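You operate a simulated robot arm through the tools that you are given. There is no shell and no other tool.

The job below is to be done with a simulated robot arm. You get a single attempt, and the scene is never put back.

Task
Empty the white can back into the red drum.
Fine: drum cap open to pour and shut after; the can ends capped on the oil bench; spill nothing. Set down upright: white can. Where these are worked on the way, their far stop is far enough and under half their travel is too little: drum cap.

The check looks at the end state, three seconds after you hand in, the way a careful person would. Anything else that was tipped, shoved, dropped, spilled or broken makes it a failure. Lids that push on must go on centred and level and be pressed home; caps that screw on are set level and turned clockwise until they are tight.

Robot
A 7-joint arm with a two-finger parallel gripper, fixed in place. Base frame: the origin is at the foot of the arm, x ahead of it, y to its left, z up; the work surface is at about z = 0.74. Lengths are in m, angles in degrees, forces in N, time in s.
Its first joint turns from -132.0 to 132.0 degrees. Payload 3.91 kg.
The tool frame sits at the grasp point between the pads (the TCP): z along the fingers, y along the line on which they close. The tips reach 0.03 m beyond it. Largest opening 0.11 m; finger width 0.02, thickness 0.01; the body of the gripper, 0.048 by 0.112 m, starts 0.055 m behind the TCP.
Orientation is that of the tool frame in the base frame, as [roll, pitch, yaw] about the fixed x, y, z axes, in that order (R = Rz(yaw) Ry(pitch) Rx(roll)). With the fingers straight down and closing along the base's y, the tool's x points along the base's -x, its y along +y and its z along -z.

Tools
- The arm moves only by the tool nudge_tool. Its argument "steps" is a list that holds one entry, the list of rows, each a list of 7 numbers: the shift along the base's x, y, z in units of 300 mm (1.0 is 300 mm), then the turn, a rotation vector about the base's x, y, z in units of 90 degrees (1.0 is 90 degrees), then the finger opening in m, from 0 to 0.11. In form: [[[dx, dy, dz, rx, ry, rz, grip], ...]]. A call has 1 to 20 rows; each row is the pose to reach, as a shift and turn from the pose commanded when the call began. A call with a number of a shift or a turn outside -1 to 1 is refused whole. Each row takes 0.2 s and may step no farther than 0.05 m and 8.6 degrees from the row before; otherwise, or with a gripper value out of range, the whole call is refused. Where a pose cannot be reached the arm comes as near as it can. A force on the tool above 40 N (or 10 N above the force at the start of the call, whichever is more), or a blocked arm, ends the call early, and 0.2 s more pass. The fingers move at their own pace (about 0.108 m/s each) and stop on an object; they squeeze with about 35 N. The grip force told is the motor's: it shows also when the fingers shut on nothing. Time passes only in rows, and 0.2 s behind the last, so rows that repeat a pose let the fingers close. It gives the time, the measured TCP pose, the force on the tool (base axes), the opening and the grip force at its end, in the units of the frame above (readings bear some noise), with the torque about the TCP (base axes, N m) and any sound that the robot's microphone picked up.
- Cameras (640 x 400 px; columns grow to the right, rows downward): "scene" is fixed at [0.4002, 0.6515, 1.5097]; the picture's right is [-0.81, -0.59, 0.00], its down [-0.41, 0.57, -0.71] and it looks along [0.42, -0.58, -0.70] (base axes); focal length 230 px, centre (320, 200). "wrist" rides on the gripper at [0.072, 0.017, -0.103] in the tool frame; the picture's right is [-0.23, 0.97, 0.00], its down [-0.76, -0.18, -0.62] and it looks along [-0.61, -0.14, 0.78] (tool axes); focal length 222 px, centre (320, 200). There is no depth. A picture from a camera that has moved, and an enlarged one, comes with that camera's place and axes in the base frame and with its lens.
- get_image(camera): a new picture of that camera. The clock stands still meanwhile.
- inspect(camera, box): a new picture of the part [left, top, right, bottom] of that camera's present view, enlarged. The clock stands still meanwhile.
- finish_job(): hands the job in; it is judged then, once.

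Places have to be worked out from the pictures, the camera data and where the tool is seen. Open the gripper and draw the arm clear of the work before you hand the job in, unless the task says otherwise.

The tools are called after "Call:" as name(argument=value, ...) on one line, values as JSON. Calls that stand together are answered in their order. nudge_tool: Moves the arm, as the interface text tells. Its arguments: {"type":"object","properties":{"steps":{"type":"array"}},"required":["steps"]} The other tools are called the same way: get_image (camera) takes a picture; inspect (camera, box) takes an enlarged picture of a part of a camera's view; finish_job () hands the job in.

At the start:

```text
clock: 0.0
eef_pos: [0.6453, 0.1171, 1.0778]
orientation: [180.0, 0.0, 180.0]
wrist_force: [-0.3, -0.7, 0.3]
wrist_torque: [0.02, 0.0, -0.02]
gripper_width: 0.1101
finger_force: 0.0
```

scene: 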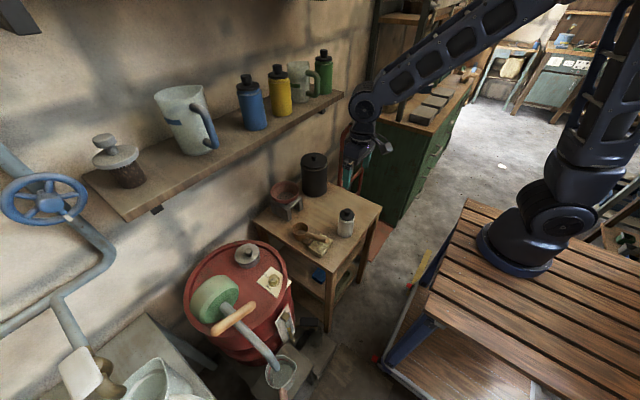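
wrist: 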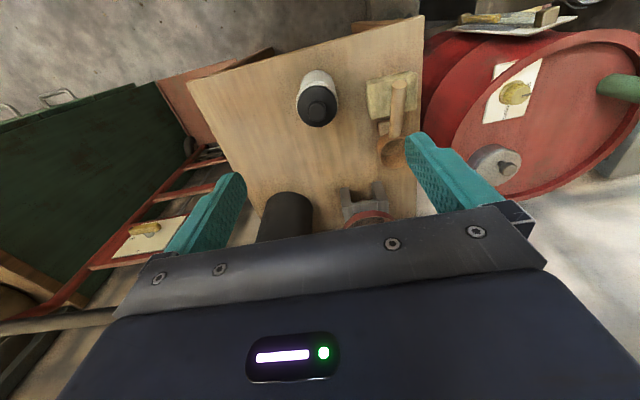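

I start by looking closely at the bench with the white can and the red drum before moving anything.

Call:
inspect(camera="scene", box=[240, 140, 400, 240])

Call:
inspect(camera="scene", box=[170, 230, 330, 330])

Call:
inspect(camera="wrist", box=[230, 40, 470, 190])

Call:
inspect(camera="wrist", box=[400, 20, 640, 220])

```text
4.00 times, centred on (320, 190) of scene
camera zoom: at [0.4002, 0.6515, 1.5097], right [-0.81, -0.59, 0.0], down [-0.41, 0.57, -0.71], along [0.42, -0.58, -0.7], focal length 920 px, centre (320, 240)
```

zoom: 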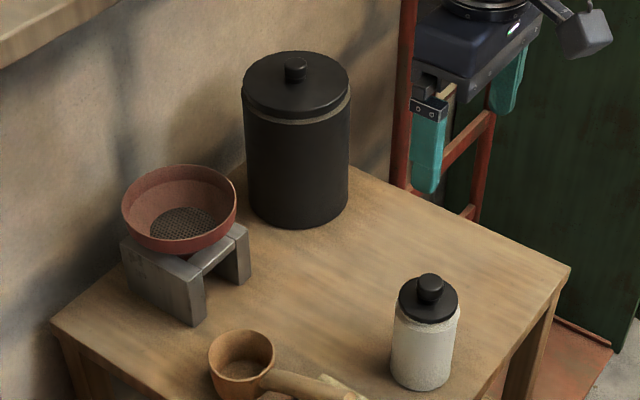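

```text
4.00 times, centred on (250, 280) of scene
camera zoom: at [0.4002, 0.6515, 1.5097], right [-0.81, -0.59, 0.0], down [-0.41, 0.57, -0.71], along [0.42, -0.58, -0.7], focal length 920 px, centre (600, -120)
```

zoom: 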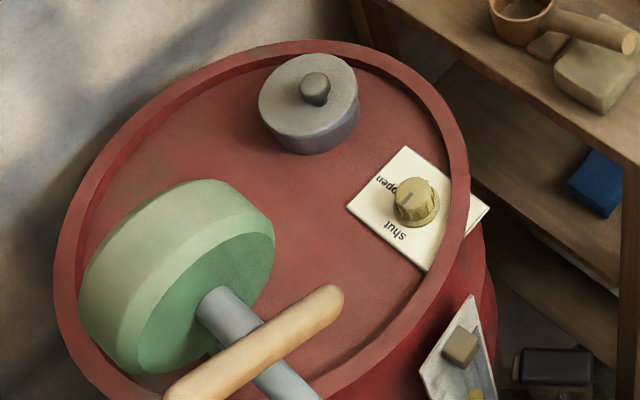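

```text
2.67 times, centred on (350, 115) of wrist
camera zoom: at [0.5724, 0.1357, 1.1814], right [0.23, 0.97, 0.0], down [0.76, -0.18, 0.62], along [0.61, -0.14, -0.78], focal length 592 px, centre (240, 427)
```

zoom: 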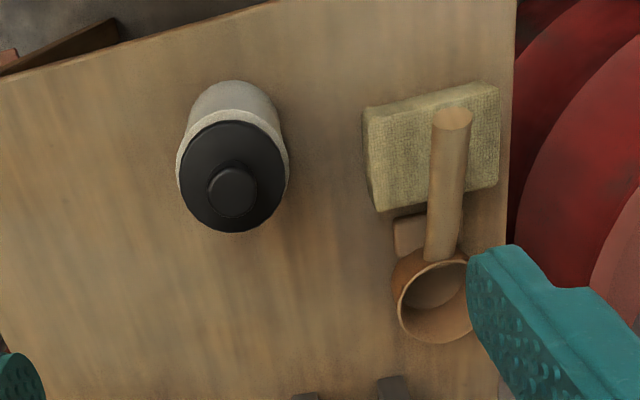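

```text
2.00 times, centred on (520, 120) of wrist
camera zoom: at [0.5724, 0.1357, 1.1814], right [0.23, 0.97, 0.0], down [0.76, -0.18, 0.62], along [0.61, -0.14, -0.78], focal length 444 px, centre (-80, 360)
```

zoom: 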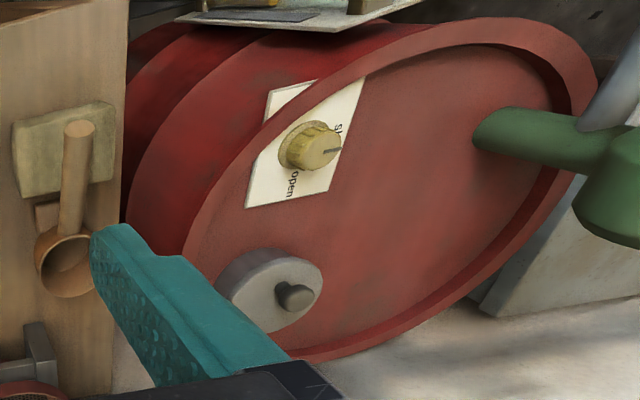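

The white can sits at about (0.663, 0.111) with its cap knob near z 0.87, and the drum has a grey knobbed cap plus a yellow open/shut dial. I zoom further on these to understand how they work.

Call:
inspect(camera="scene", box=[226, 236, 306, 286])

Call:
inspect(camera="scene", box=[326, 196, 374, 246])

Call:
inspect(camera="wrist", box=[480, 60, 560, 120])

Call:
inspect(camera="wrist", box=[460, 130, 560, 200])

Call:
inspect(camera="scene", box=[180, 260, 340, 400])

Call:
inspect(camera="scene", box=[0, 250, 200, 400])

```text
8.00 times, centred on (266, 261) of scene
camera zoom: at [0.4002, 0.6515, 1.5097], right [-0.81, -0.59, 0.0], down [-0.41, 0.57, -0.71], along [0.42, -0.58, -0.7], focal length 1839 px, centre (752, -288)
```

zoom: 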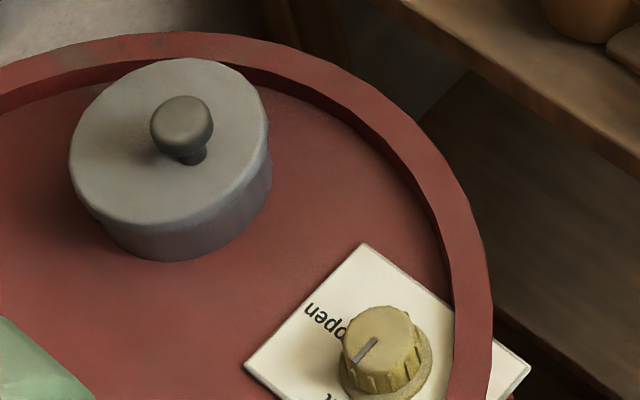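

```text
8.00 times, centred on (350, 221) of scene
camera zoom: at [0.4002, 0.6515, 1.5097], right [-0.81, -0.59, 0.0], down [-0.41, 0.57, -0.71], along [0.42, -0.58, -0.7], focal length 1839 px, centre (80, 32)
```

zoom: 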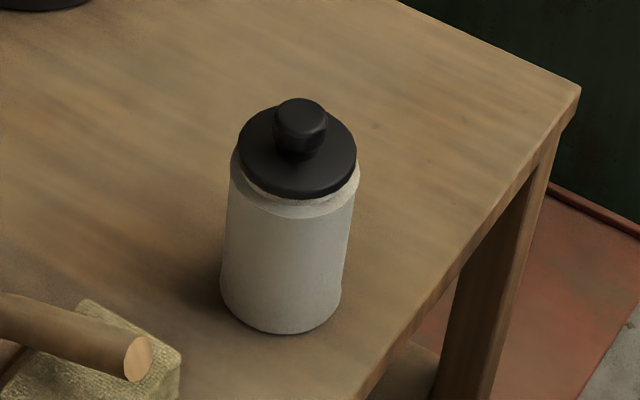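

```text
6.67 times, centred on (520, 90) of wrist
camera zoom: at [0.5724, 0.1357, 1.1814], right [0.23, 0.97, 0.0], down [0.76, -0.18, 0.62], along [0.61, -0.14, -0.78], focal length 1481 px, centre (-1013, 933)
```

zoom: 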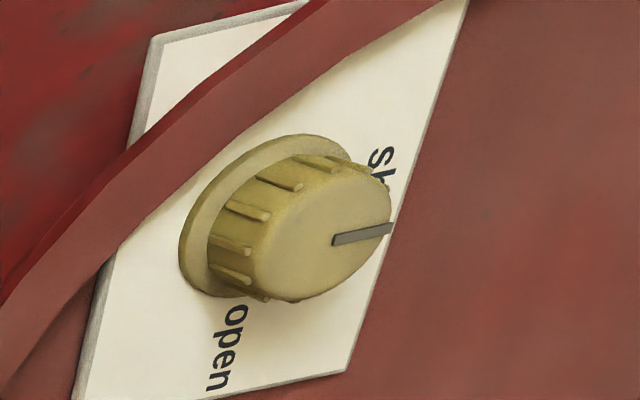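

```text
5.71 times, centred on (510, 165) of wrist
camera zoom: at [0.5724, 0.1357, 1.1814], right [0.23, 0.97, 0.0], down [0.76, -0.18, 0.62], along [0.61, -0.14, -0.78], focal length 1269 px, centre (-766, 400)
```

zoom: 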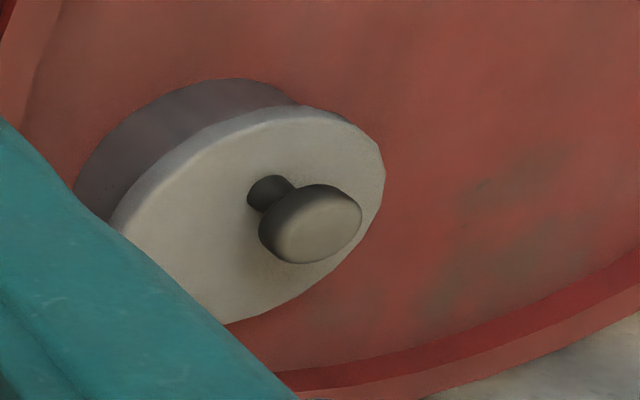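

```text
2.86 times, centred on (260, 330) of scene
camera zoom: at [0.4002, 0.6515, 1.5097], right [-0.81, -0.59, 0.0], down [-0.41, 0.57, -0.71], along [0.42, -0.58, -0.7], focal length 657 px, centre (491, -171)
```

zoom: 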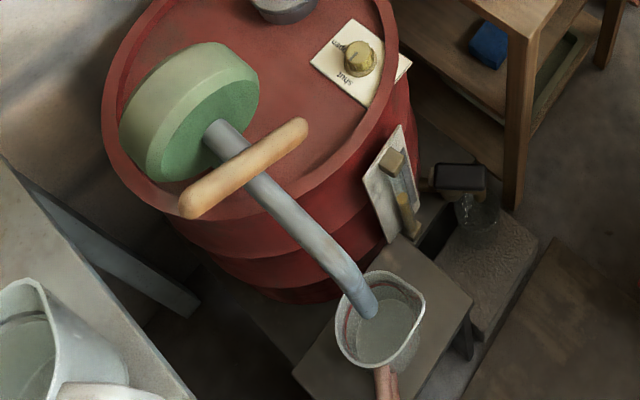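

```text
2.67 times, centred on (100, 325) of scene
camera zoom: at [0.4002, 0.6515, 1.5097], right [-0.81, -0.59, 0.0], down [-0.41, 0.57, -0.71], along [0.42, -0.58, -0.7], focal length 613 px, centre (907, -133)
```

zoom: 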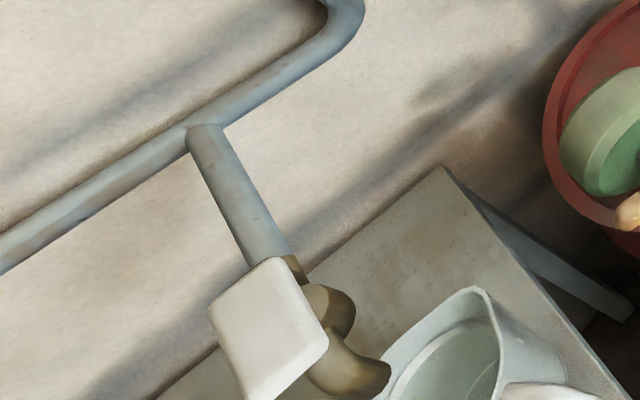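

The dial's pointer reads near "shut", and the grey knobbed cap sits by the wall side of the drum top. I check the arm base and surroundings for clearances before moving.

Call:
inspect(camera="scene", box=[400, 0, 640, 400])

Call:
inspect(camera="scene", box=[80, 40, 360, 220])

Call:
inspect(camera="scene", box=[260, 280, 320, 350])

Call:
inspect(camera="wrist", box=[560, 0, 640, 200])

```text
1.00 times, centred on (520, 200) of scene (not enlarged: the box is as wide or as high as the picture)
camera zoom: at [0.4002, 0.6515, 1.5097], right [-0.81, -0.59, 0.0], down [-0.41, 0.57, -0.71], along [0.42, -0.58, -0.7], focal length 230 px, centre (120, 200)
```

zoom: 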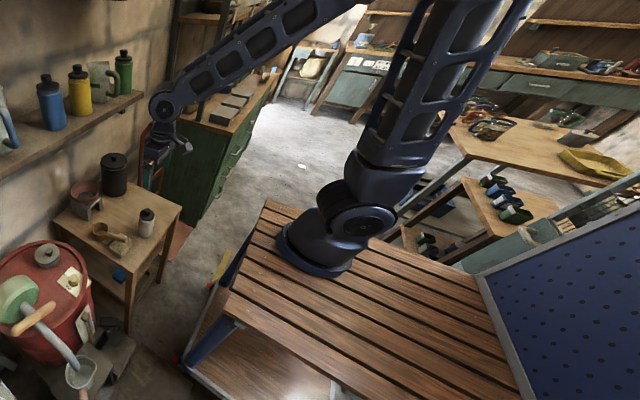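

```text
2.22 times, centred on (220, 130) of scene
camera zoom: at [0.4002, 0.6515, 1.5097], right [-0.81, -0.59, 0.0], down [-0.41, 0.57, -0.71], along [0.42, -0.58, -0.7], focal length 511 px, centre (542, 356)
```

zoom: 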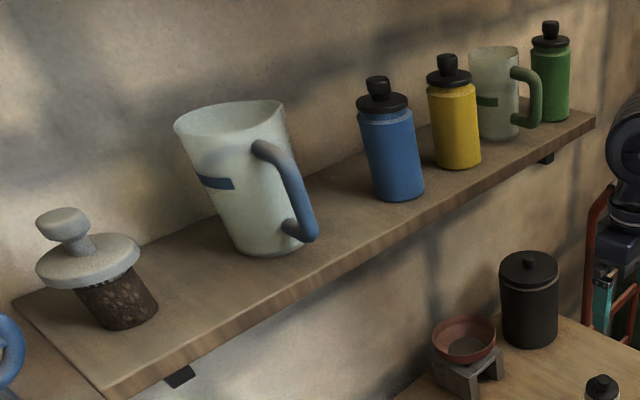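

```text
5.71 times, centred on (290, 315) of scene
camera zoom: at [0.4002, 0.6515, 1.5097], right [-0.81, -0.59, 0.0], down [-0.41, 0.57, -0.71], along [0.42, -0.58, -0.7], focal length 1314 px, centre (491, -457)
```

zoom: 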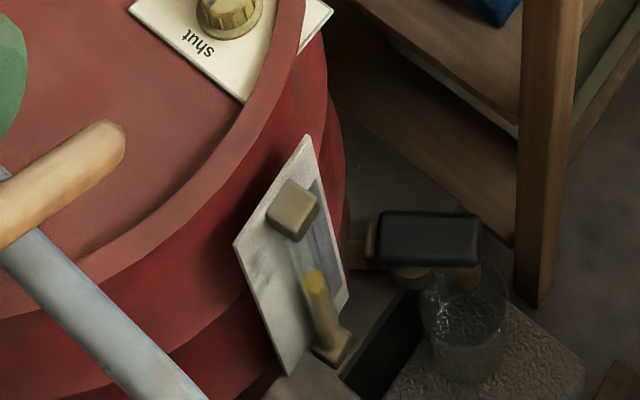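

```text
2.00 times, centred on (600, 100) of wrist
camera zoom: at [0.5724, 0.1357, 1.1814], right [0.23, 0.97, 0.0], down [0.76, -0.18, 0.62], along [0.61, -0.14, -0.78], focal length 444 px, centre (-240, 400)
```

zoom: 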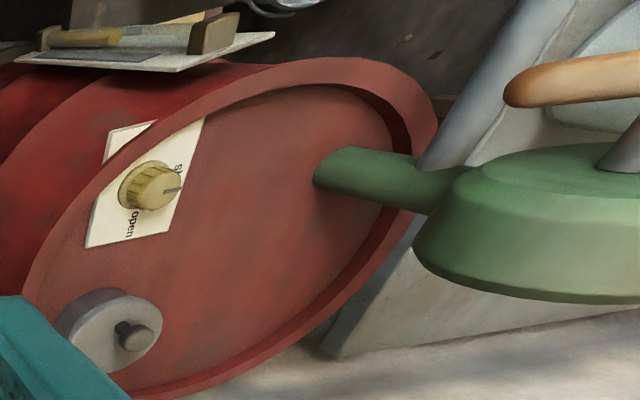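

Nothing is near the gripper's path at z≈1.08, and the pump handle ends near (0.695, 0.556, 0.868). I move the tool sideways at this height towards the drum for a closer wrist look at the dial and the cap.

Call:
nudge_tool(steps=[[[-0.024, 0.143, 0, 0, 0, 0, 0.11], [-0.048, 0.286, 0, 0, 0, 0, 0.11], [-0.072, 0.429, 0, 0, 0, 0, 0.11], [-0.096, 0.571, 0, 0, 0, 0, 0.11], [-0.12, 0.714, 0, 0, 0, 0, 0.11], [-0.144, 0.857, 0, 0, 0, 0, 0.11], [-0.167, 1.0, 0, 0, 0, 0, 0.11]]])

Call:
get_image(camera="wrist")

Call:
get_image(camera="scene")

```text
clock: 1.6
eef_pos: [0.5965, 0.4184, 1.0781]
orientation: [-180.0, 0.0, 179.9]
wrist_force: [-0.6, 0.0, 0.9]
wrist_torque: [0.02, 0.04, -0.03]
gripper_width: 0.1101
finger_force: 0.0
```

```text
taken
camera wrist: at [0.5226, 0.4354, 1.1815], right [0.23, 0.97, 0.0], down [0.76, -0.18, 0.62], along [0.61, -0.14, -0.78], focal length 222 px, centre (320, 200)
```

wrist: 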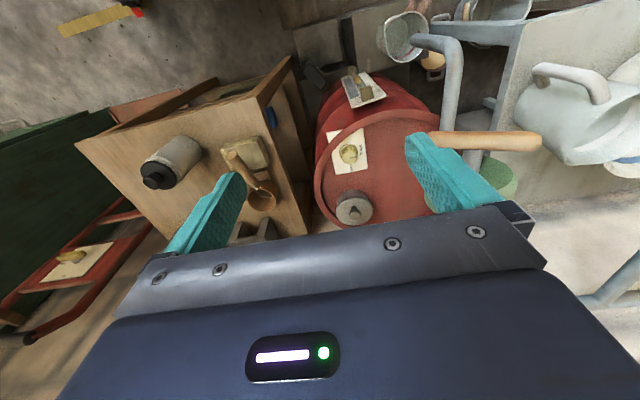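

```text
taken
```

scene: 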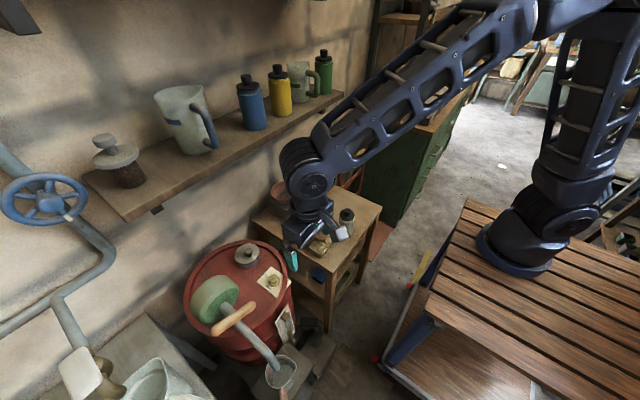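

Now the wrist camera sees the drum top well. I enlarge the dial, the cap, the side plate and the can.

Call:
inspect(camera="wrist", box=[310, 110, 410, 230])

Call:
inspect(camera="wrist", box=[325, 125, 375, 175])

Call:
inspect(camera="wrist", box=[325, 180, 385, 225])

Call:
inspect(camera="wrist", box=[330, 60, 400, 120])

Call:
inspect(camera="wrist", box=[130, 120, 230, 200])

```text
3.33 times, centred on (360, 170) of wrist
camera zoom: at [0.5226, 0.4354, 1.1815], right [0.23, 0.97, 0.0], down [0.76, -0.18, 0.62], along [0.61, -0.14, -0.78], focal length 740 px, centre (187, 300)
```

zoom: 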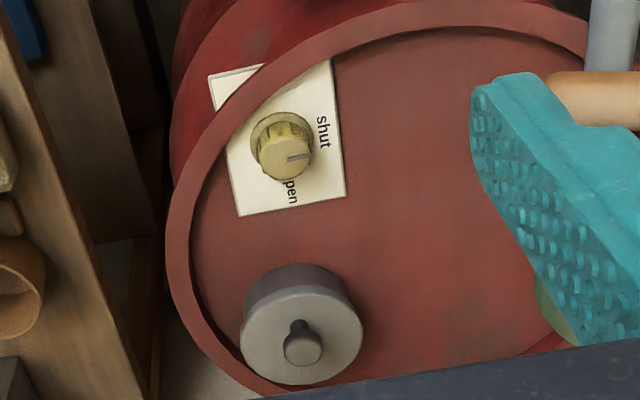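

```text
8.00 times, centred on (350, 150) of wrist
camera zoom: at [0.5226, 0.4354, 1.1815], right [0.23, 0.97, 0.0], down [0.76, -0.18, 0.62], along [0.61, -0.14, -0.78], focal length 1777 px, centre (80, 600)
```

zoom: 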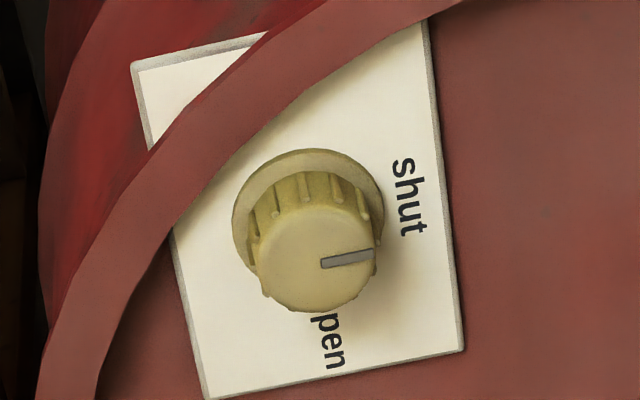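

```text
8.89 times, centred on (355, 202) of wrist
camera zoom: at [0.5226, 0.4354, 1.1815], right [0.23, 0.97, 0.0], down [0.76, -0.18, 0.62], along [0.61, -0.14, -0.78], focal length 1974 px, centre (9, 178)
```

zoom: 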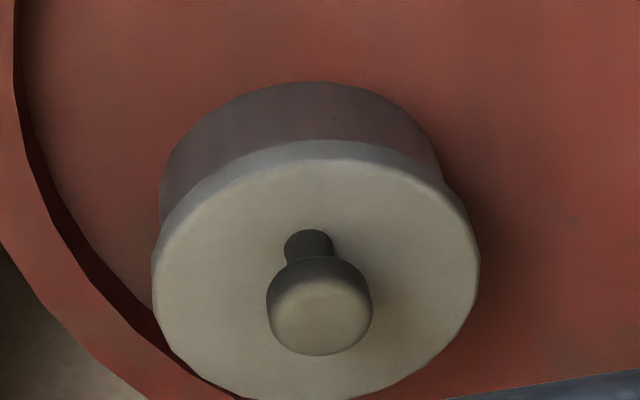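

```text
6.67 times, centred on (365, 90) of wrist
camera zoom: at [0.5226, 0.4354, 1.1815], right [0.23, 0.97, 0.0], down [0.76, -0.18, 0.62], along [0.61, -0.14, -0.78], focal length 1481 px, centre (20, 933)
```

zoom: 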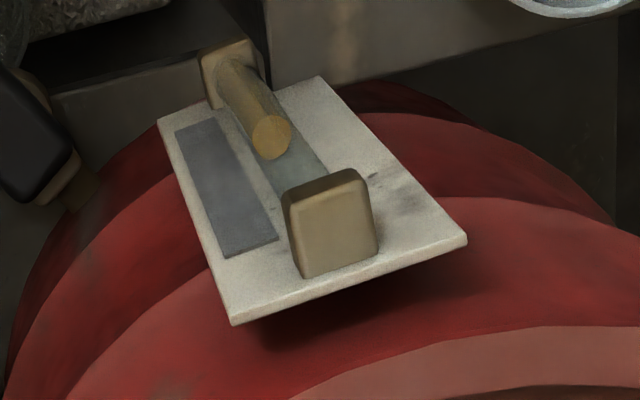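

```text
5.00 times, centred on (180, 160) of wrist
camera zoom: at [0.5226, 0.4354, 1.1815], right [0.23, 0.97, 0.0], down [0.76, -0.18, 0.62], along [0.61, -0.14, -0.78], focal length 1111 px, centre (1020, 400)
```

zoom: 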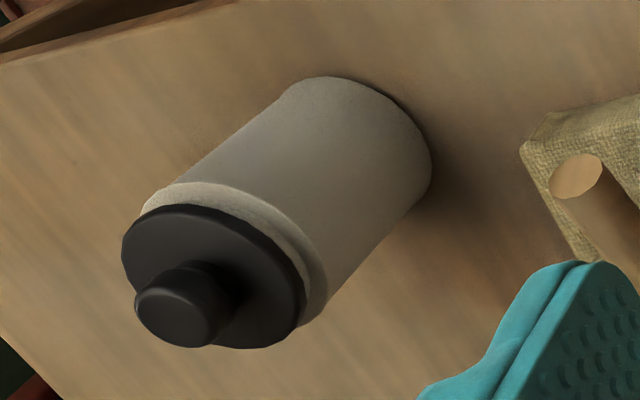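

The dial (knob centre ≈ (0.745, 0.445), top z ≈ 0.778) points at "shut" (+y), with "open" at +x, so opening should be a clockwise quarter turn. I move above the dial while turning the gripper +82° so that the fingers close nearly along x and stay away from the rim during the turn.

Call:
nudge_tool(steps=[[[0.05, 0.009, -0.04, 0, 0, 0.091, 0.11], [0.1, 0.018, -0.08, 0, 0, 0.182, 0.11], [0.15, 0.027, -0.12, 0, 0, 0.273, 0.11], [0.2, 0.036, -0.16, 0, 0, 0.364, 0.11], [0.25, 0.045, -0.2, 0, 0, 0.455, 0.11], [0.3, 0.054, -0.25, 0, 0, 0.546, 0.11], [0.35, 0.063, -0.3, 0, 0, 0.637, 0.11], [0.4, 0.072, -0.35, 0, 0, 0.728, 0.08], [0.45, 0.081, -0.4, 0, 0, 0.819, 0.07], [0.495, 0.089, -0.427, 0, 0, 0.911, 0.06]]])

Call:
get_image(camera="wrist")

Call:
get_image(camera="scene")

```text
clock: 3.8
eef_pos: [0.7449, 0.4463, 0.9497]
orientation: [-179.9, -0.1, -97.9]
wrist_force: [-0.4, 0.2, 0.2]
wrist_torque: [-0.02, -0.02, -0.03]
gripper_width: 0.06
finger_force: 0.0
```

```text
taken
camera wrist: at [0.7167, 0.3768, 1.0534], right [-0.93, 0.36, 0.0], down [0.28, 0.73, 0.62], along [0.22, 0.58, -0.78], focal length 222 px, centre (320, 200)
```

wrist: 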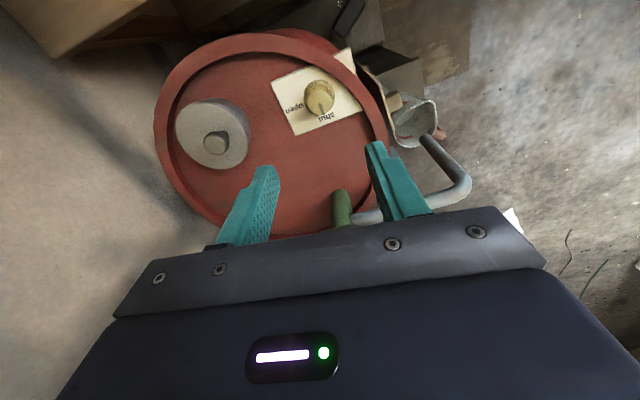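

```text
taken
```

scene: 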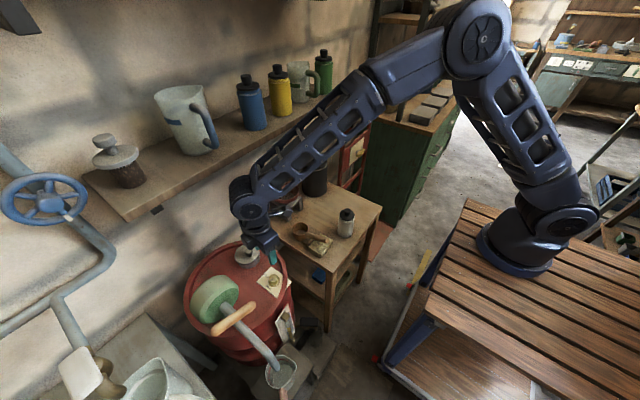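

The tool is above the dial; I check the dial's place from this new viewpoint.

Call:
inspect(camera="wrist", box=[270, 60, 370, 140])

Call:
inspect(camera="wrist", box=[150, 30, 410, 240])

Call:
inspect(camera="scene", box=[230, 220, 310, 290])

```text
5.00 times, centred on (320, 100) of wrist
camera zoom: at [0.7167, 0.3768, 1.0534], right [-0.93, 0.36, 0.0], down [0.28, 0.73, 0.62], along [0.22, 0.58, -0.78], focal length 1111 px, centre (320, 700)
```

zoom: 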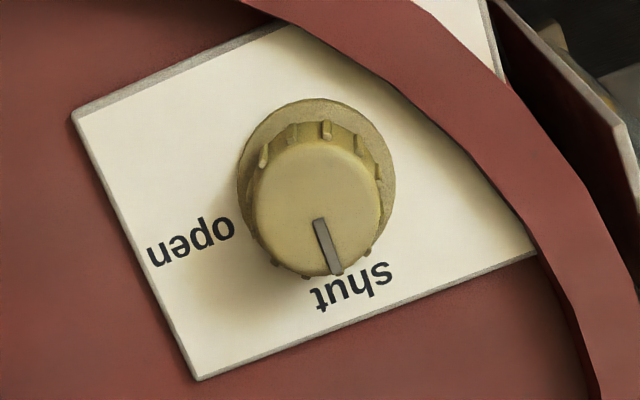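

```text
1.90 times, centred on (280, 135) of wrist
camera zoom: at [0.7167, 0.3768, 1.0534], right [-0.93, 0.36, 0.0], down [0.28, 0.73, 0.62], along [0.22, 0.58, -0.78], focal length 423 px, centre (396, 324)
```

zoom: 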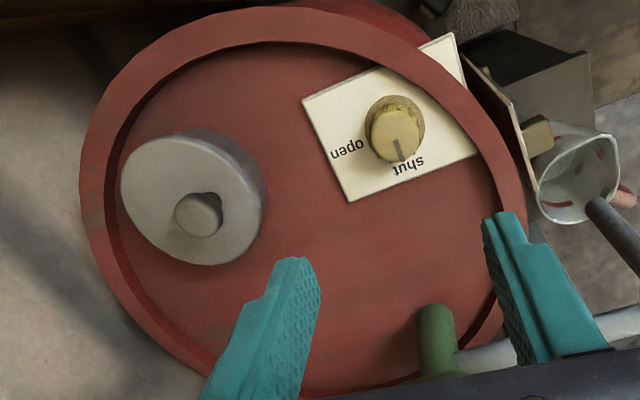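

```text
5.71 times, centred on (270, 255) of scene
camera zoom: at [0.4002, 0.6515, 1.5097], right [-0.81, -0.59, 0.0], down [-0.41, 0.57, -0.71], along [0.42, -0.58, -0.7], focal length 1314 px, centre (606, -114)
```

zoom: 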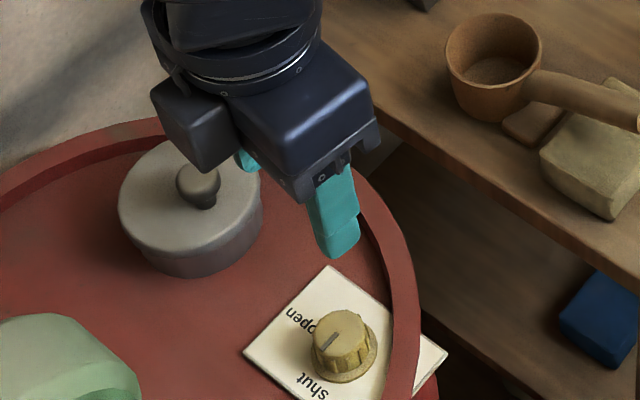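

From this close view the dial centre is about 4 mm towards −y from the TCP, and the drum rim leaves only about 30 mm around the knob, so I narrow the opening to 36 mm. I lower to just above the knob and check alignment.

Call:
nudge_tool(steps=[[[-0.004, -0.0143, -0.13, 0, 0, 0, 0.036], [-0.004, -0.0143, -0.26, 0, 0, 0, 0.036], [-0.004, -0.0143, -0.38, 0, 0, 0, 0.036], [-0.004, -0.0143, -0.38, 0, 0, 0, 0.036]]])

Call:
get_image(camera="wrist")

Call:
inspect(camera="scene", box=[240, 240, 310, 300])

```text
clock: 4.8
eef_pos: [0.7422, 0.442, 0.8362]
orientation: [-180.0, -0.1, -98.1]
wrist_force: [-0.7, -0.2, 0.7]
wrist_torque: [-0.01, 0.0, -0.02]
gripper_width: 0.036
finger_force: 0.1
```

```text
taken
camera wrist: at [0.7152, 0.3727, 0.9396], right [-0.93, 0.36, 0.0], down [0.28, 0.73, 0.62], along [0.23, 0.58, -0.78], focal length 222 px, centre (320, 200)
```

wrist: 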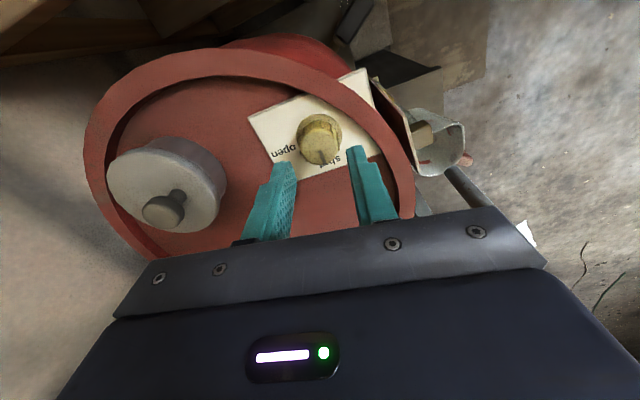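

```text
6.67 times, centred on (275, 270) of scene
camera zoom: at [0.4002, 0.6515, 1.5097], right [-0.81, -0.59, 0.0], down [-0.41, 0.57, -0.71], along [0.42, -0.58, -0.7], focal length 1533 px, centre (620, -267)
```

zoom: 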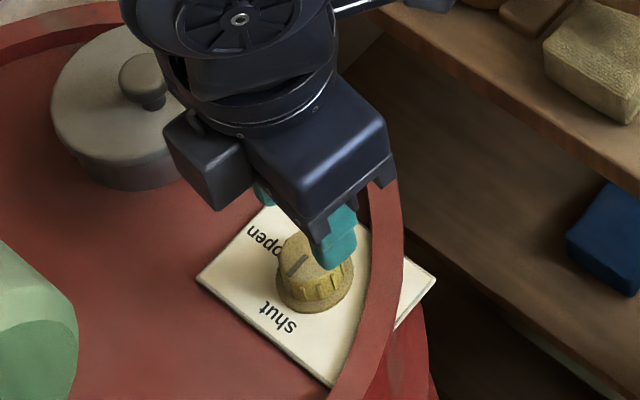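

I enlarge the wrist view around the knob and fingertips to check the alignment before the last 45 mm.

Call:
inspect(camera="wrist", box=[240, 100, 400, 200])

```text
4.00 times, centred on (320, 150) of wrist
camera zoom: at [0.7152, 0.3727, 0.9396], right [-0.93, 0.36, 0.0], down [0.28, 0.73, 0.62], along [0.23, 0.58, -0.78], focal length 888 px, centre (320, 400)
```

zoom: 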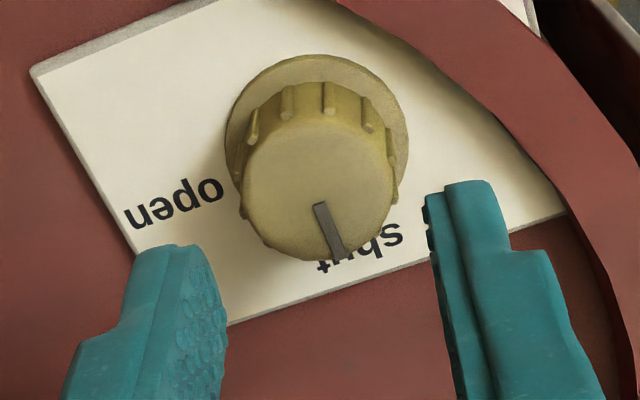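

The knob is centred about 2 mm off in +x/+y from the TCP and the rim top is only near z≈0.76. I correct by 2 mm, descend to TCP z≈0.794, and close on the knob.

Call:
nudge_tool(steps=[[[0.0067, 0.006, -0.05, 0, 0, 0, 0.043], [0.0067, 0.006, -0.1, 0, 0, 0, 0.043], [0.0067, 0.006, -0.14, 0, 0, 0, 0.043], [0.0067, 0.006, -0.14, 0, 0, 0, 0.043]]])

Call:
inspect(camera="wrist", box=[240, 110, 400, 210])

Call:
inspect(camera="scene", box=[240, 240, 310, 300])

```text
clock: 5.8
eef_pos: [0.7451, 0.4424, 0.7939]
orientation: [180.0, 0.1, -97.9]
wrist_force: [-0.2, -0.8, -0.7]
wrist_torque: [0.02, 0.02, 0.0]
gripper_width: 0.0432
finger_force: 0.1
```

```text
4.00 times, centred on (320, 160) of wrist
camera zoom: at [0.717, 0.3739, 0.8971], right [-0.93, 0.36, 0.0], down [0.28, 0.73, 0.62], along [0.22, 0.58, -0.78], focal length 888 px, centre (320, 360)
```

zoom: 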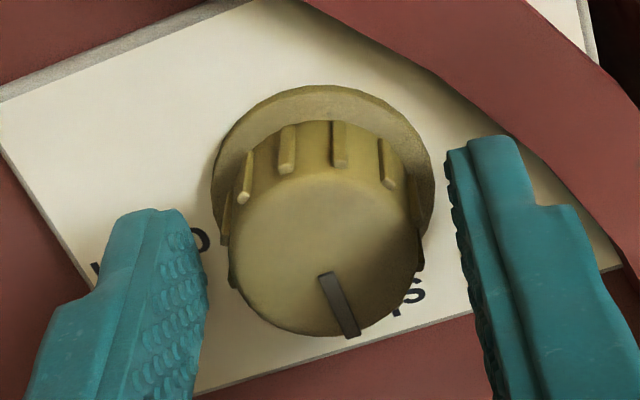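

```text
6.67 times, centred on (275, 270) of scene
camera zoom: at [0.4002, 0.6515, 1.5097], right [-0.81, -0.59, 0.0], down [-0.41, 0.57, -0.71], along [0.42, -0.58, -0.7], focal length 1533 px, centre (620, -267)
```

zoom: 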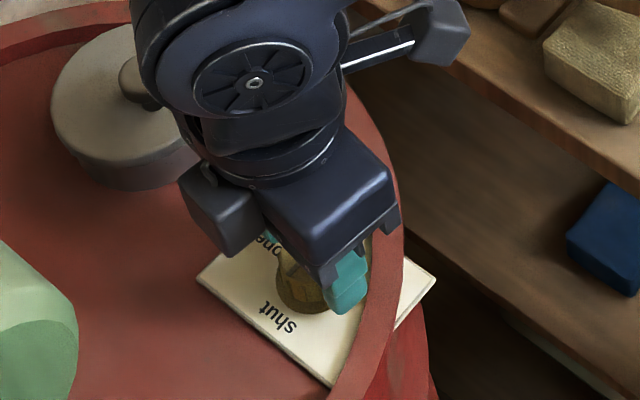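

The fingers straddle the knob evenly. I close on it, then turn clockwise by about 25° as a first gentle try.

Call:
nudge_tool(steps=[[[0, 0, 0, 0, 0, 0, 0.01], [0, 0, 0, 0, 0, 0, 0.01], [0, 0, 0, 0, 0, 0, 0.01]]])

Call:
nudge_tool(steps=[[[0, 0, 0, 0, 0, -0.07, 0.01], [0, 0, 0, 0, 0, -0.14, 0.01], [0, 0, 0, 0, 0, -0.21, 0.01], [0, 0, 0, 0, 0, -0.28, 0.01]]])

Call:
get_image(camera="wrist")

Call:
inspect(camera="scene", box=[200, 230, 310, 300])

```text
clock: 6.6
eef_pos: [0.744, 0.4428, 0.7927]
orientation: [179.9, 0.0, -98.0]
wrist_force: [-2.0, 1.4, -2.9]
wrist_torque: [0.11, 0.04, -0.1]
gripper_width: 0.0305
finger_force: 45.2
```

```text
clock: 7.6
eef_pos: [0.7442, 0.4445, 0.7929]
orientation: [-179.9, -0.1, -123.3]
wrist_force: [-12.4, 3.4, -3.9]
wrist_torque: [-0.03, 0.41, 0.0]
gripper_width: 0.0307
finger_force: 44.8
```

```text
taken
camera wrist: at [0.6893, 0.3923, 0.8972], right [-0.69, 0.72, 0.0], down [0.57, 0.54, 0.62], along [0.45, 0.43, -0.78], focal length 222 px, centre (320, 200)
```

wrist: 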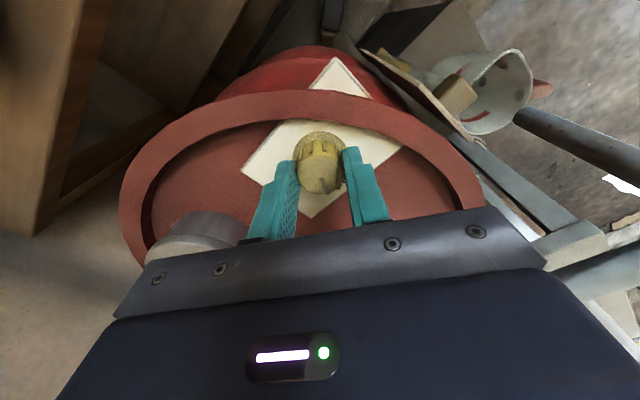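

```text
5.71 times, centred on (255, 265) of scene
camera zoom: at [0.4002, 0.6515, 1.5097], right [-0.81, -0.59, 0.0], down [-0.41, 0.57, -0.71], along [0.42, -0.58, -0.7], focal length 1314 px, centre (691, -171)
```

zoom: 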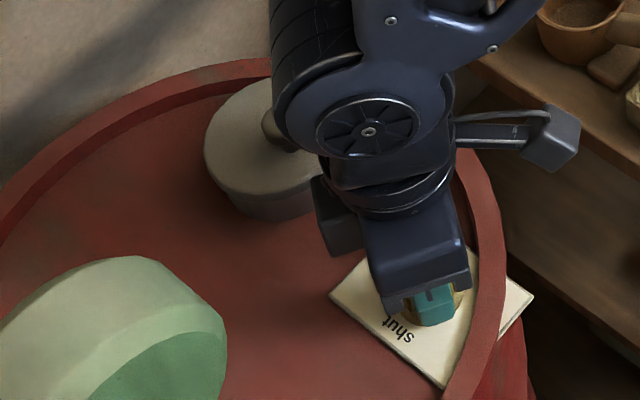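

The knob seems to turn with the gripper; I check pointer and cap.

Call:
inspect(camera="wrist", box=[240, 110, 400, 230])

Call:
inspect(camera="wrist", box=[120, 180, 260, 270])

```text
3.33 times, centred on (320, 170) of wrist
camera zoom: at [0.6893, 0.3923, 0.8972], right [-0.69, 0.72, 0.0], down [0.57, 0.54, 0.62], along [0.45, 0.43, -0.78], focal length 740 px, centre (320, 300)
```

zoom: 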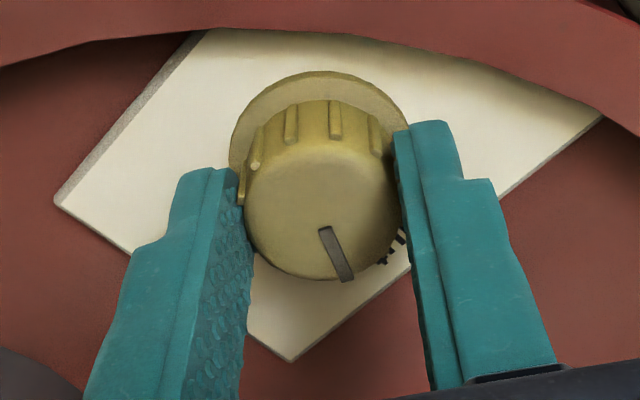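

```text
4.44 times, centred on (190, 225) of wrist
camera zoom: at [0.6893, 0.3923, 0.8972], right [-0.69, 0.72, 0.0], down [0.57, 0.54, 0.62], along [0.45, 0.43, -0.78], focal length 987 px, centre (898, 89)
```

zoom: 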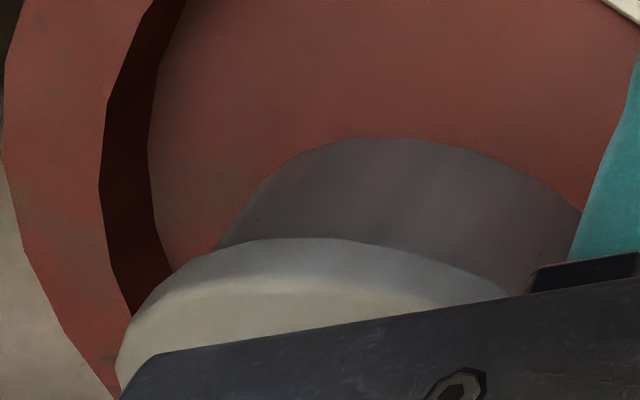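

The pointer has left "shut" and the knob turns freely with the gripper. I continue clockwise by another ~60° towards "open", watching the force.

Call:
nudge_tool(steps=[[[-0.002, 0, 0, 0, 0, -0.09, 0.01], [-0.002, 0, 0, 0, 0, -0.18, 0.01], [-0.002, 0, 0, 0, 0, -0.27, 0.01], [-0.002, 0, 0, 0, 0, -0.36, 0.01], [-0.002, 0, 0, 0, 0, -0.45, 0.01]]])

Call:
inspect(camera="wrist", box=[240, 110, 400, 230])

Call:
get_image(camera="wrist")

Call:
inspect(camera="scene", box=[200, 230, 310, 300])

```text
clock: 8.8
eef_pos: [0.7432, 0.445, 0.7941]
orientation: [-180.0, -0.1, -163.7]
wrist_force: [-19.2, 15.8, -6.1]
wrist_torque: [0.34, 0.48, 0.04]
gripper_width: 0.0307
finger_force: 44.7
```

```text
3.33 times, centred on (320, 170) of wrist
camera zoom: at [0.668, 0.4405, 0.8973], right [-0.05, 1.0, 0.0], down [0.78, 0.04, 0.62], along [0.62, 0.03, -0.78], focal length 740 px, centre (320, 300)
```

zoom: 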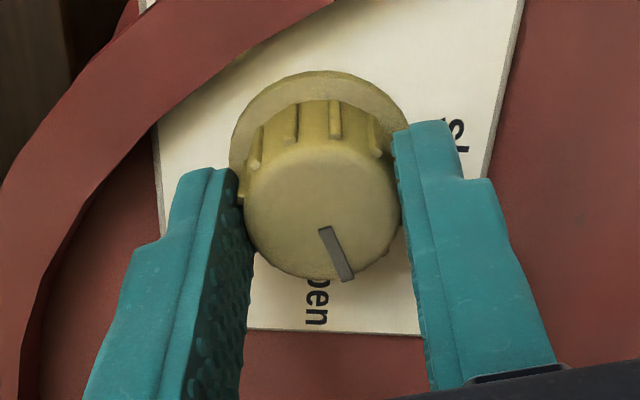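

```text
taken
camera wrist: at [0.668, 0.4405, 0.8973], right [-0.05, 1.0, 0.0], down [0.78, 0.04, 0.62], along [0.62, 0.03, -0.78], focal length 222 px, centre (320, 200)
```

wrist: 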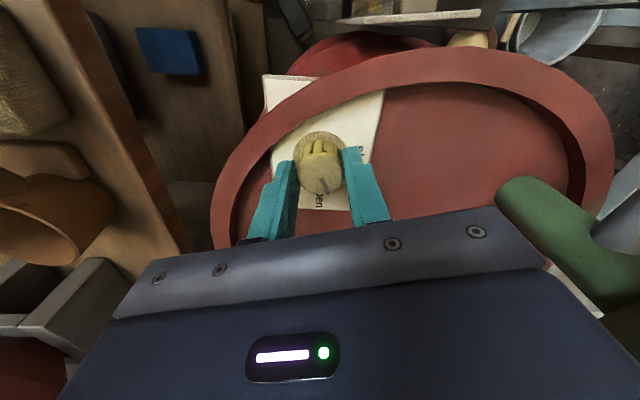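

```text
5.71 times, centred on (255, 265) of scene
camera zoom: at [0.4002, 0.6515, 1.5097], right [-0.81, -0.59, 0.0], down [-0.41, 0.57, -0.71], along [0.42, -0.58, -0.7], focal length 1314 px, centre (691, -171)
```

zoom: 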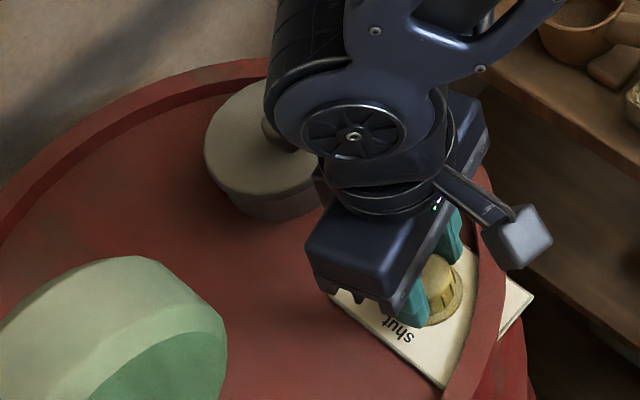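

The knob follows (about 65° turned) but side force builds up, so I relieve 2 mm towards −x/+y and keep turning towards the far stop.

Call:
nudge_tool(steps=[[[-0.007, 0.006, 0, 0, 0, 0, 0.01], [-0.007, 0.006, 0, 0, 0, -0.08, 0.01], [-0.007, 0.006, 0, 0, 0, -0.16, 0.01]]])

Call:
inspect(camera="wrist", box=[240, 110, 400, 230])

Call:
inspect(camera="scene", box=[200, 230, 310, 300])

```text
clock: 9.6
eef_pos: [0.7444, 0.4448, 0.7929]
orientation: [-180.0, 0.0, -178.2]
wrist_force: [-1.5, 14.3, -11.3]
wrist_torque: [0.45, -0.68, 0.01]
gripper_width: 0.0305
finger_force: 45.1
```

```text
3.33 times, centred on (320, 170) of wrist
camera zoom: at [0.6692, 0.4596, 0.8972], right [0.2, 0.98, 0.0], down [0.77, -0.15, 0.62], along [0.61, -0.12, -0.78], focal length 740 px, centre (320, 300)
```

zoom: 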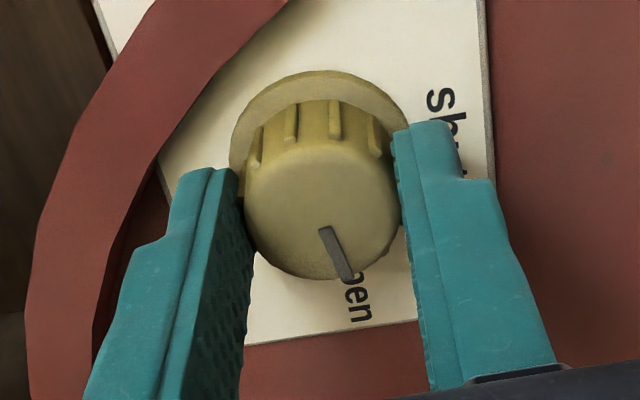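

```text
5.71 times, centred on (255, 265) of scene
camera zoom: at [0.4002, 0.6515, 1.5097], right [-0.81, -0.59, 0.0], down [-0.41, 0.57, -0.71], along [0.42, -0.58, -0.7], focal length 1314 px, centre (691, -171)
```

zoom: 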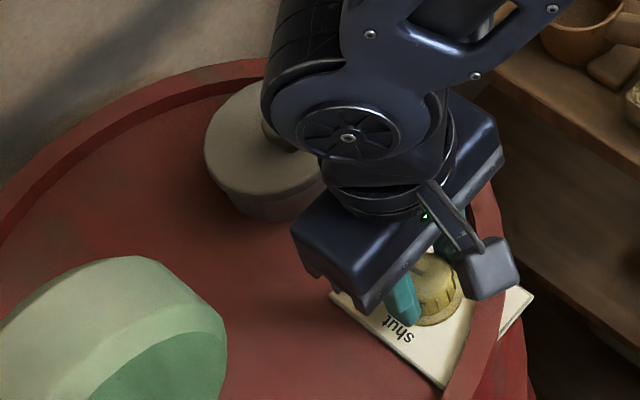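

The pointer is right at "open" after 80°, with no stop felt yet. I try a little more to find the far stop.

Call:
nudge_tool(steps=[[[0, 0.004, 0.002, 0, 0, -0.06, 0.01], [0, 0.004, 0.002, 0, 0, -0.12, 0.01]]])

Call:
inspect(camera="wrist", box=[240, 110, 400, 230])

Call:
get_image(camera="scene")

```text
clock: 10.2
eef_pos: [0.7427, 0.4446, 0.7932]
orientation: [-179.9, 0.0, 171.0]
wrist_force: [5.6, 10.4, -14.9]
wrist_torque: [0.11, -0.16, 0.33]
gripper_width: 0.0303
finger_force: 44.6
```

```text
3.33 times, centred on (320, 170) of wrist
camera zoom: at [0.6733, 0.4735, 0.8973], right [0.38, 0.93, 0.0], down [0.72, -0.29, 0.62], along [0.58, -0.24, -0.78], focal length 740 px, centre (320, 300)
```

zoom: 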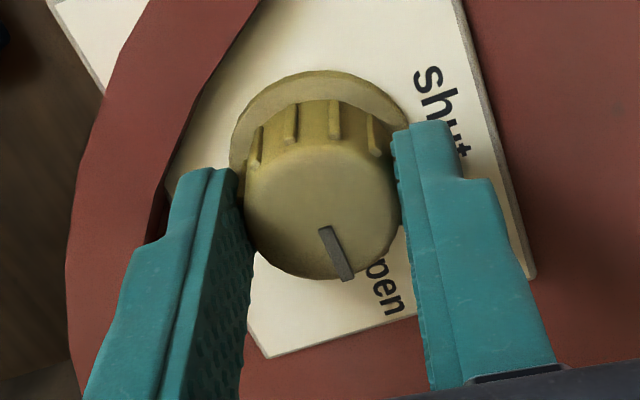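

```text
taken
```

scene: 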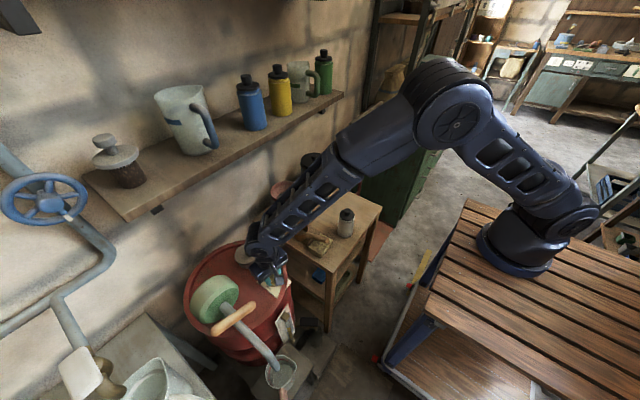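

The z torque jumped to 0.33 N·m at about 91°, so the far stop is reached. I ease the twist slightly, open the fingers, and rise to look at the grey cap.

Call:
nudge_tool(steps=[[[0, 0, 0, 0, 0, 0.02, 0.043], [0, 0, 0, 0, 0, 0.02, 0.043], [0, 0, 0.05, 0, 0, 0.02, 0.043], [0, 0, 0.15, 0, 0, 0.02, 0.043], [-0.08, 0, 0.3, 0, 0, 0.02, 0.06], [-0.2, 0, 0.4, 0, 0, 0.02, 0.11], [-0.34, 0, 0.5, 0, 0, 0.02, 0.11]]])

Call:
get_image(camera="wrist")

Call:
get_image(camera="scene")

```text
refused: row 5 steps farther than a row can; nothing moved
```

```text
taken
camera wrist: at [0.6733, 0.4735, 0.8973], right [0.38, 0.93, 0.0], down [0.72, -0.29, 0.62], along [0.58, -0.24, -0.78], focal length 222 px, centre (320, 200)
```

wrist: 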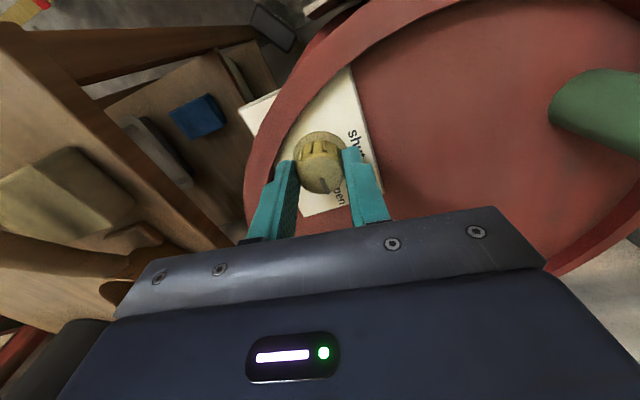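

```text
taken
```

scene: 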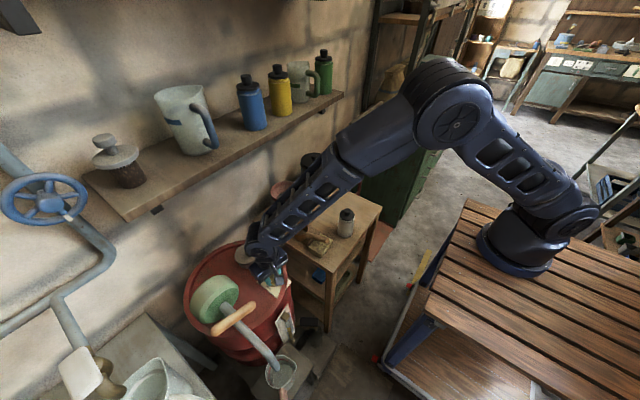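

The call was refused for an over-long step; nothing moved. I resend with shorter steps.

Call:
nudge_tool(steps=[[[0, 0, 0, 0, 0, 0.02, 0.043], [0, 0, 0, 0, 0, 0.02, 0.043], [0, 0, 0.05, 0, 0, 0.02, 0.043], [0, 0, 0.15, 0, 0, 0.02, 0.043], [-0.06, 0, 0.28, 0, 0, 0.02, 0.06], [-0.14, 0, 0.38, 0, 0, 0.02, 0.11], [-0.24, 0, 0.48, 0, 0, 0.02, 0.11], [-0.34, 0, 0.58, 0, 0, 0.02, 0.11]]])

Call:
get_image(camera="wrist")

Call:
get_image(camera="scene")

```text
clock: 12.0
eef_pos: [0.6407, 0.4457, 0.9677]
orientation: [-179.9, -0.1, 172.9]
wrist_force: [0.8, -0.3, -0.5]
wrist_torque: [0.01, 0.02, 0.03]
gripper_width: 0.11
finger_force: 0.1
```

```text
taken
camera wrist: at [0.57, 0.4715, 1.0718], right [0.35, 0.94, 0.0], down [0.73, -0.27, 0.62], along [0.58, -0.22, -0.78], focal length 222 px, centre (320, 200)
```

wrist: 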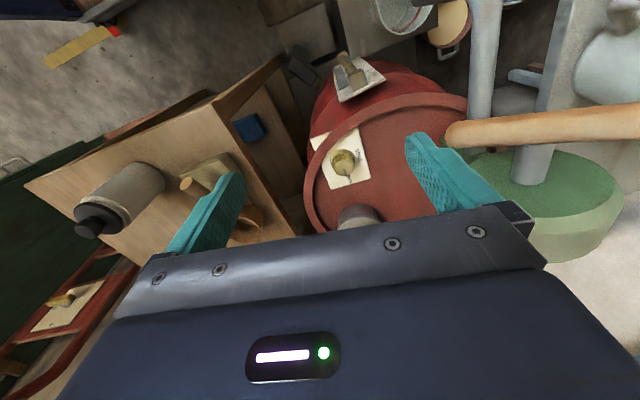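

```text
taken
```

scene: 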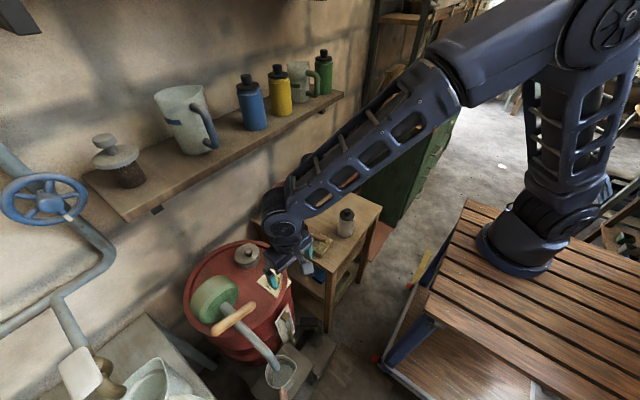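

I look closely at the dial pointer and at the grey cap to see whether anything has changed.

Call:
inspect(camera="scene", box=[226, 236, 306, 286])

Call:
inspect(camera="wrist", box=[300, 100, 420, 230])

Call:
inspect(camera="wrist", box=[60, 150, 180, 250])

```text
8.00 times, centred on (266, 261) of scene
camera zoom: at [0.4002, 0.6515, 1.5097], right [-0.81, -0.59, 0.0], down [-0.41, 0.57, -0.71], along [0.42, -0.58, -0.7], focal length 1839 px, centre (752, -288)
```

zoom: 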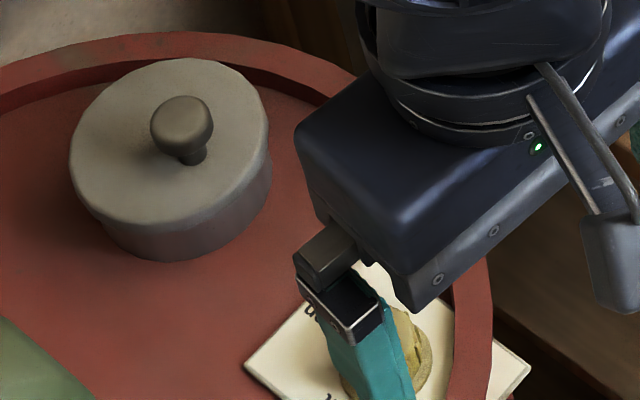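

```text
3.08 times, centred on (360, 165) of wrist
camera zoom: at [0.57, 0.4715, 1.0718], right [0.35, 0.94, 0.0], down [0.73, -0.27, 0.62], along [0.58, -0.22, -0.78], focal length 684 px, centre (197, 308)
```

zoom: 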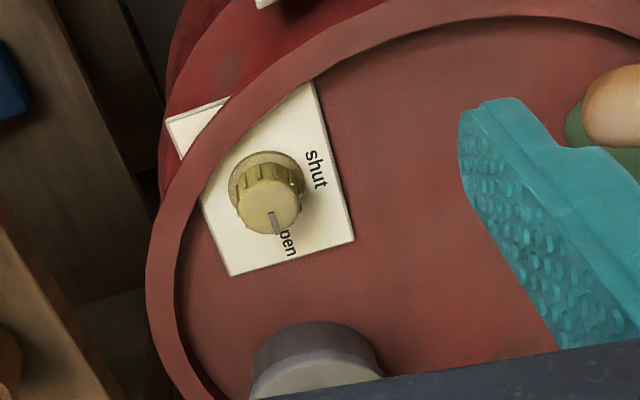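

```text
4.00 times, centred on (120, 200) of wrist
camera zoom: at [0.57, 0.4715, 1.0718], right [0.35, 0.94, 0.0], down [0.73, -0.27, 0.62], along [0.58, -0.22, -0.78], focal length 888 px, centre (1120, 200)
```

zoom: 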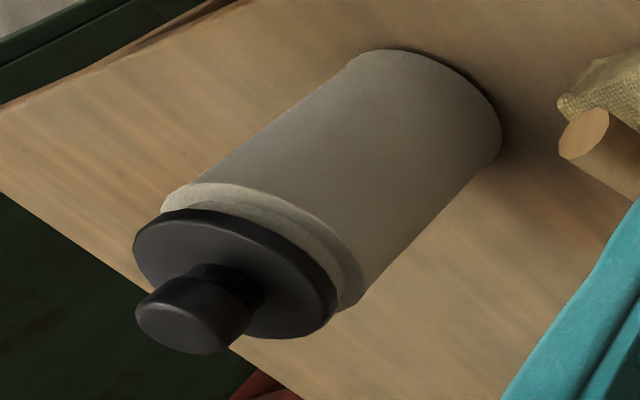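

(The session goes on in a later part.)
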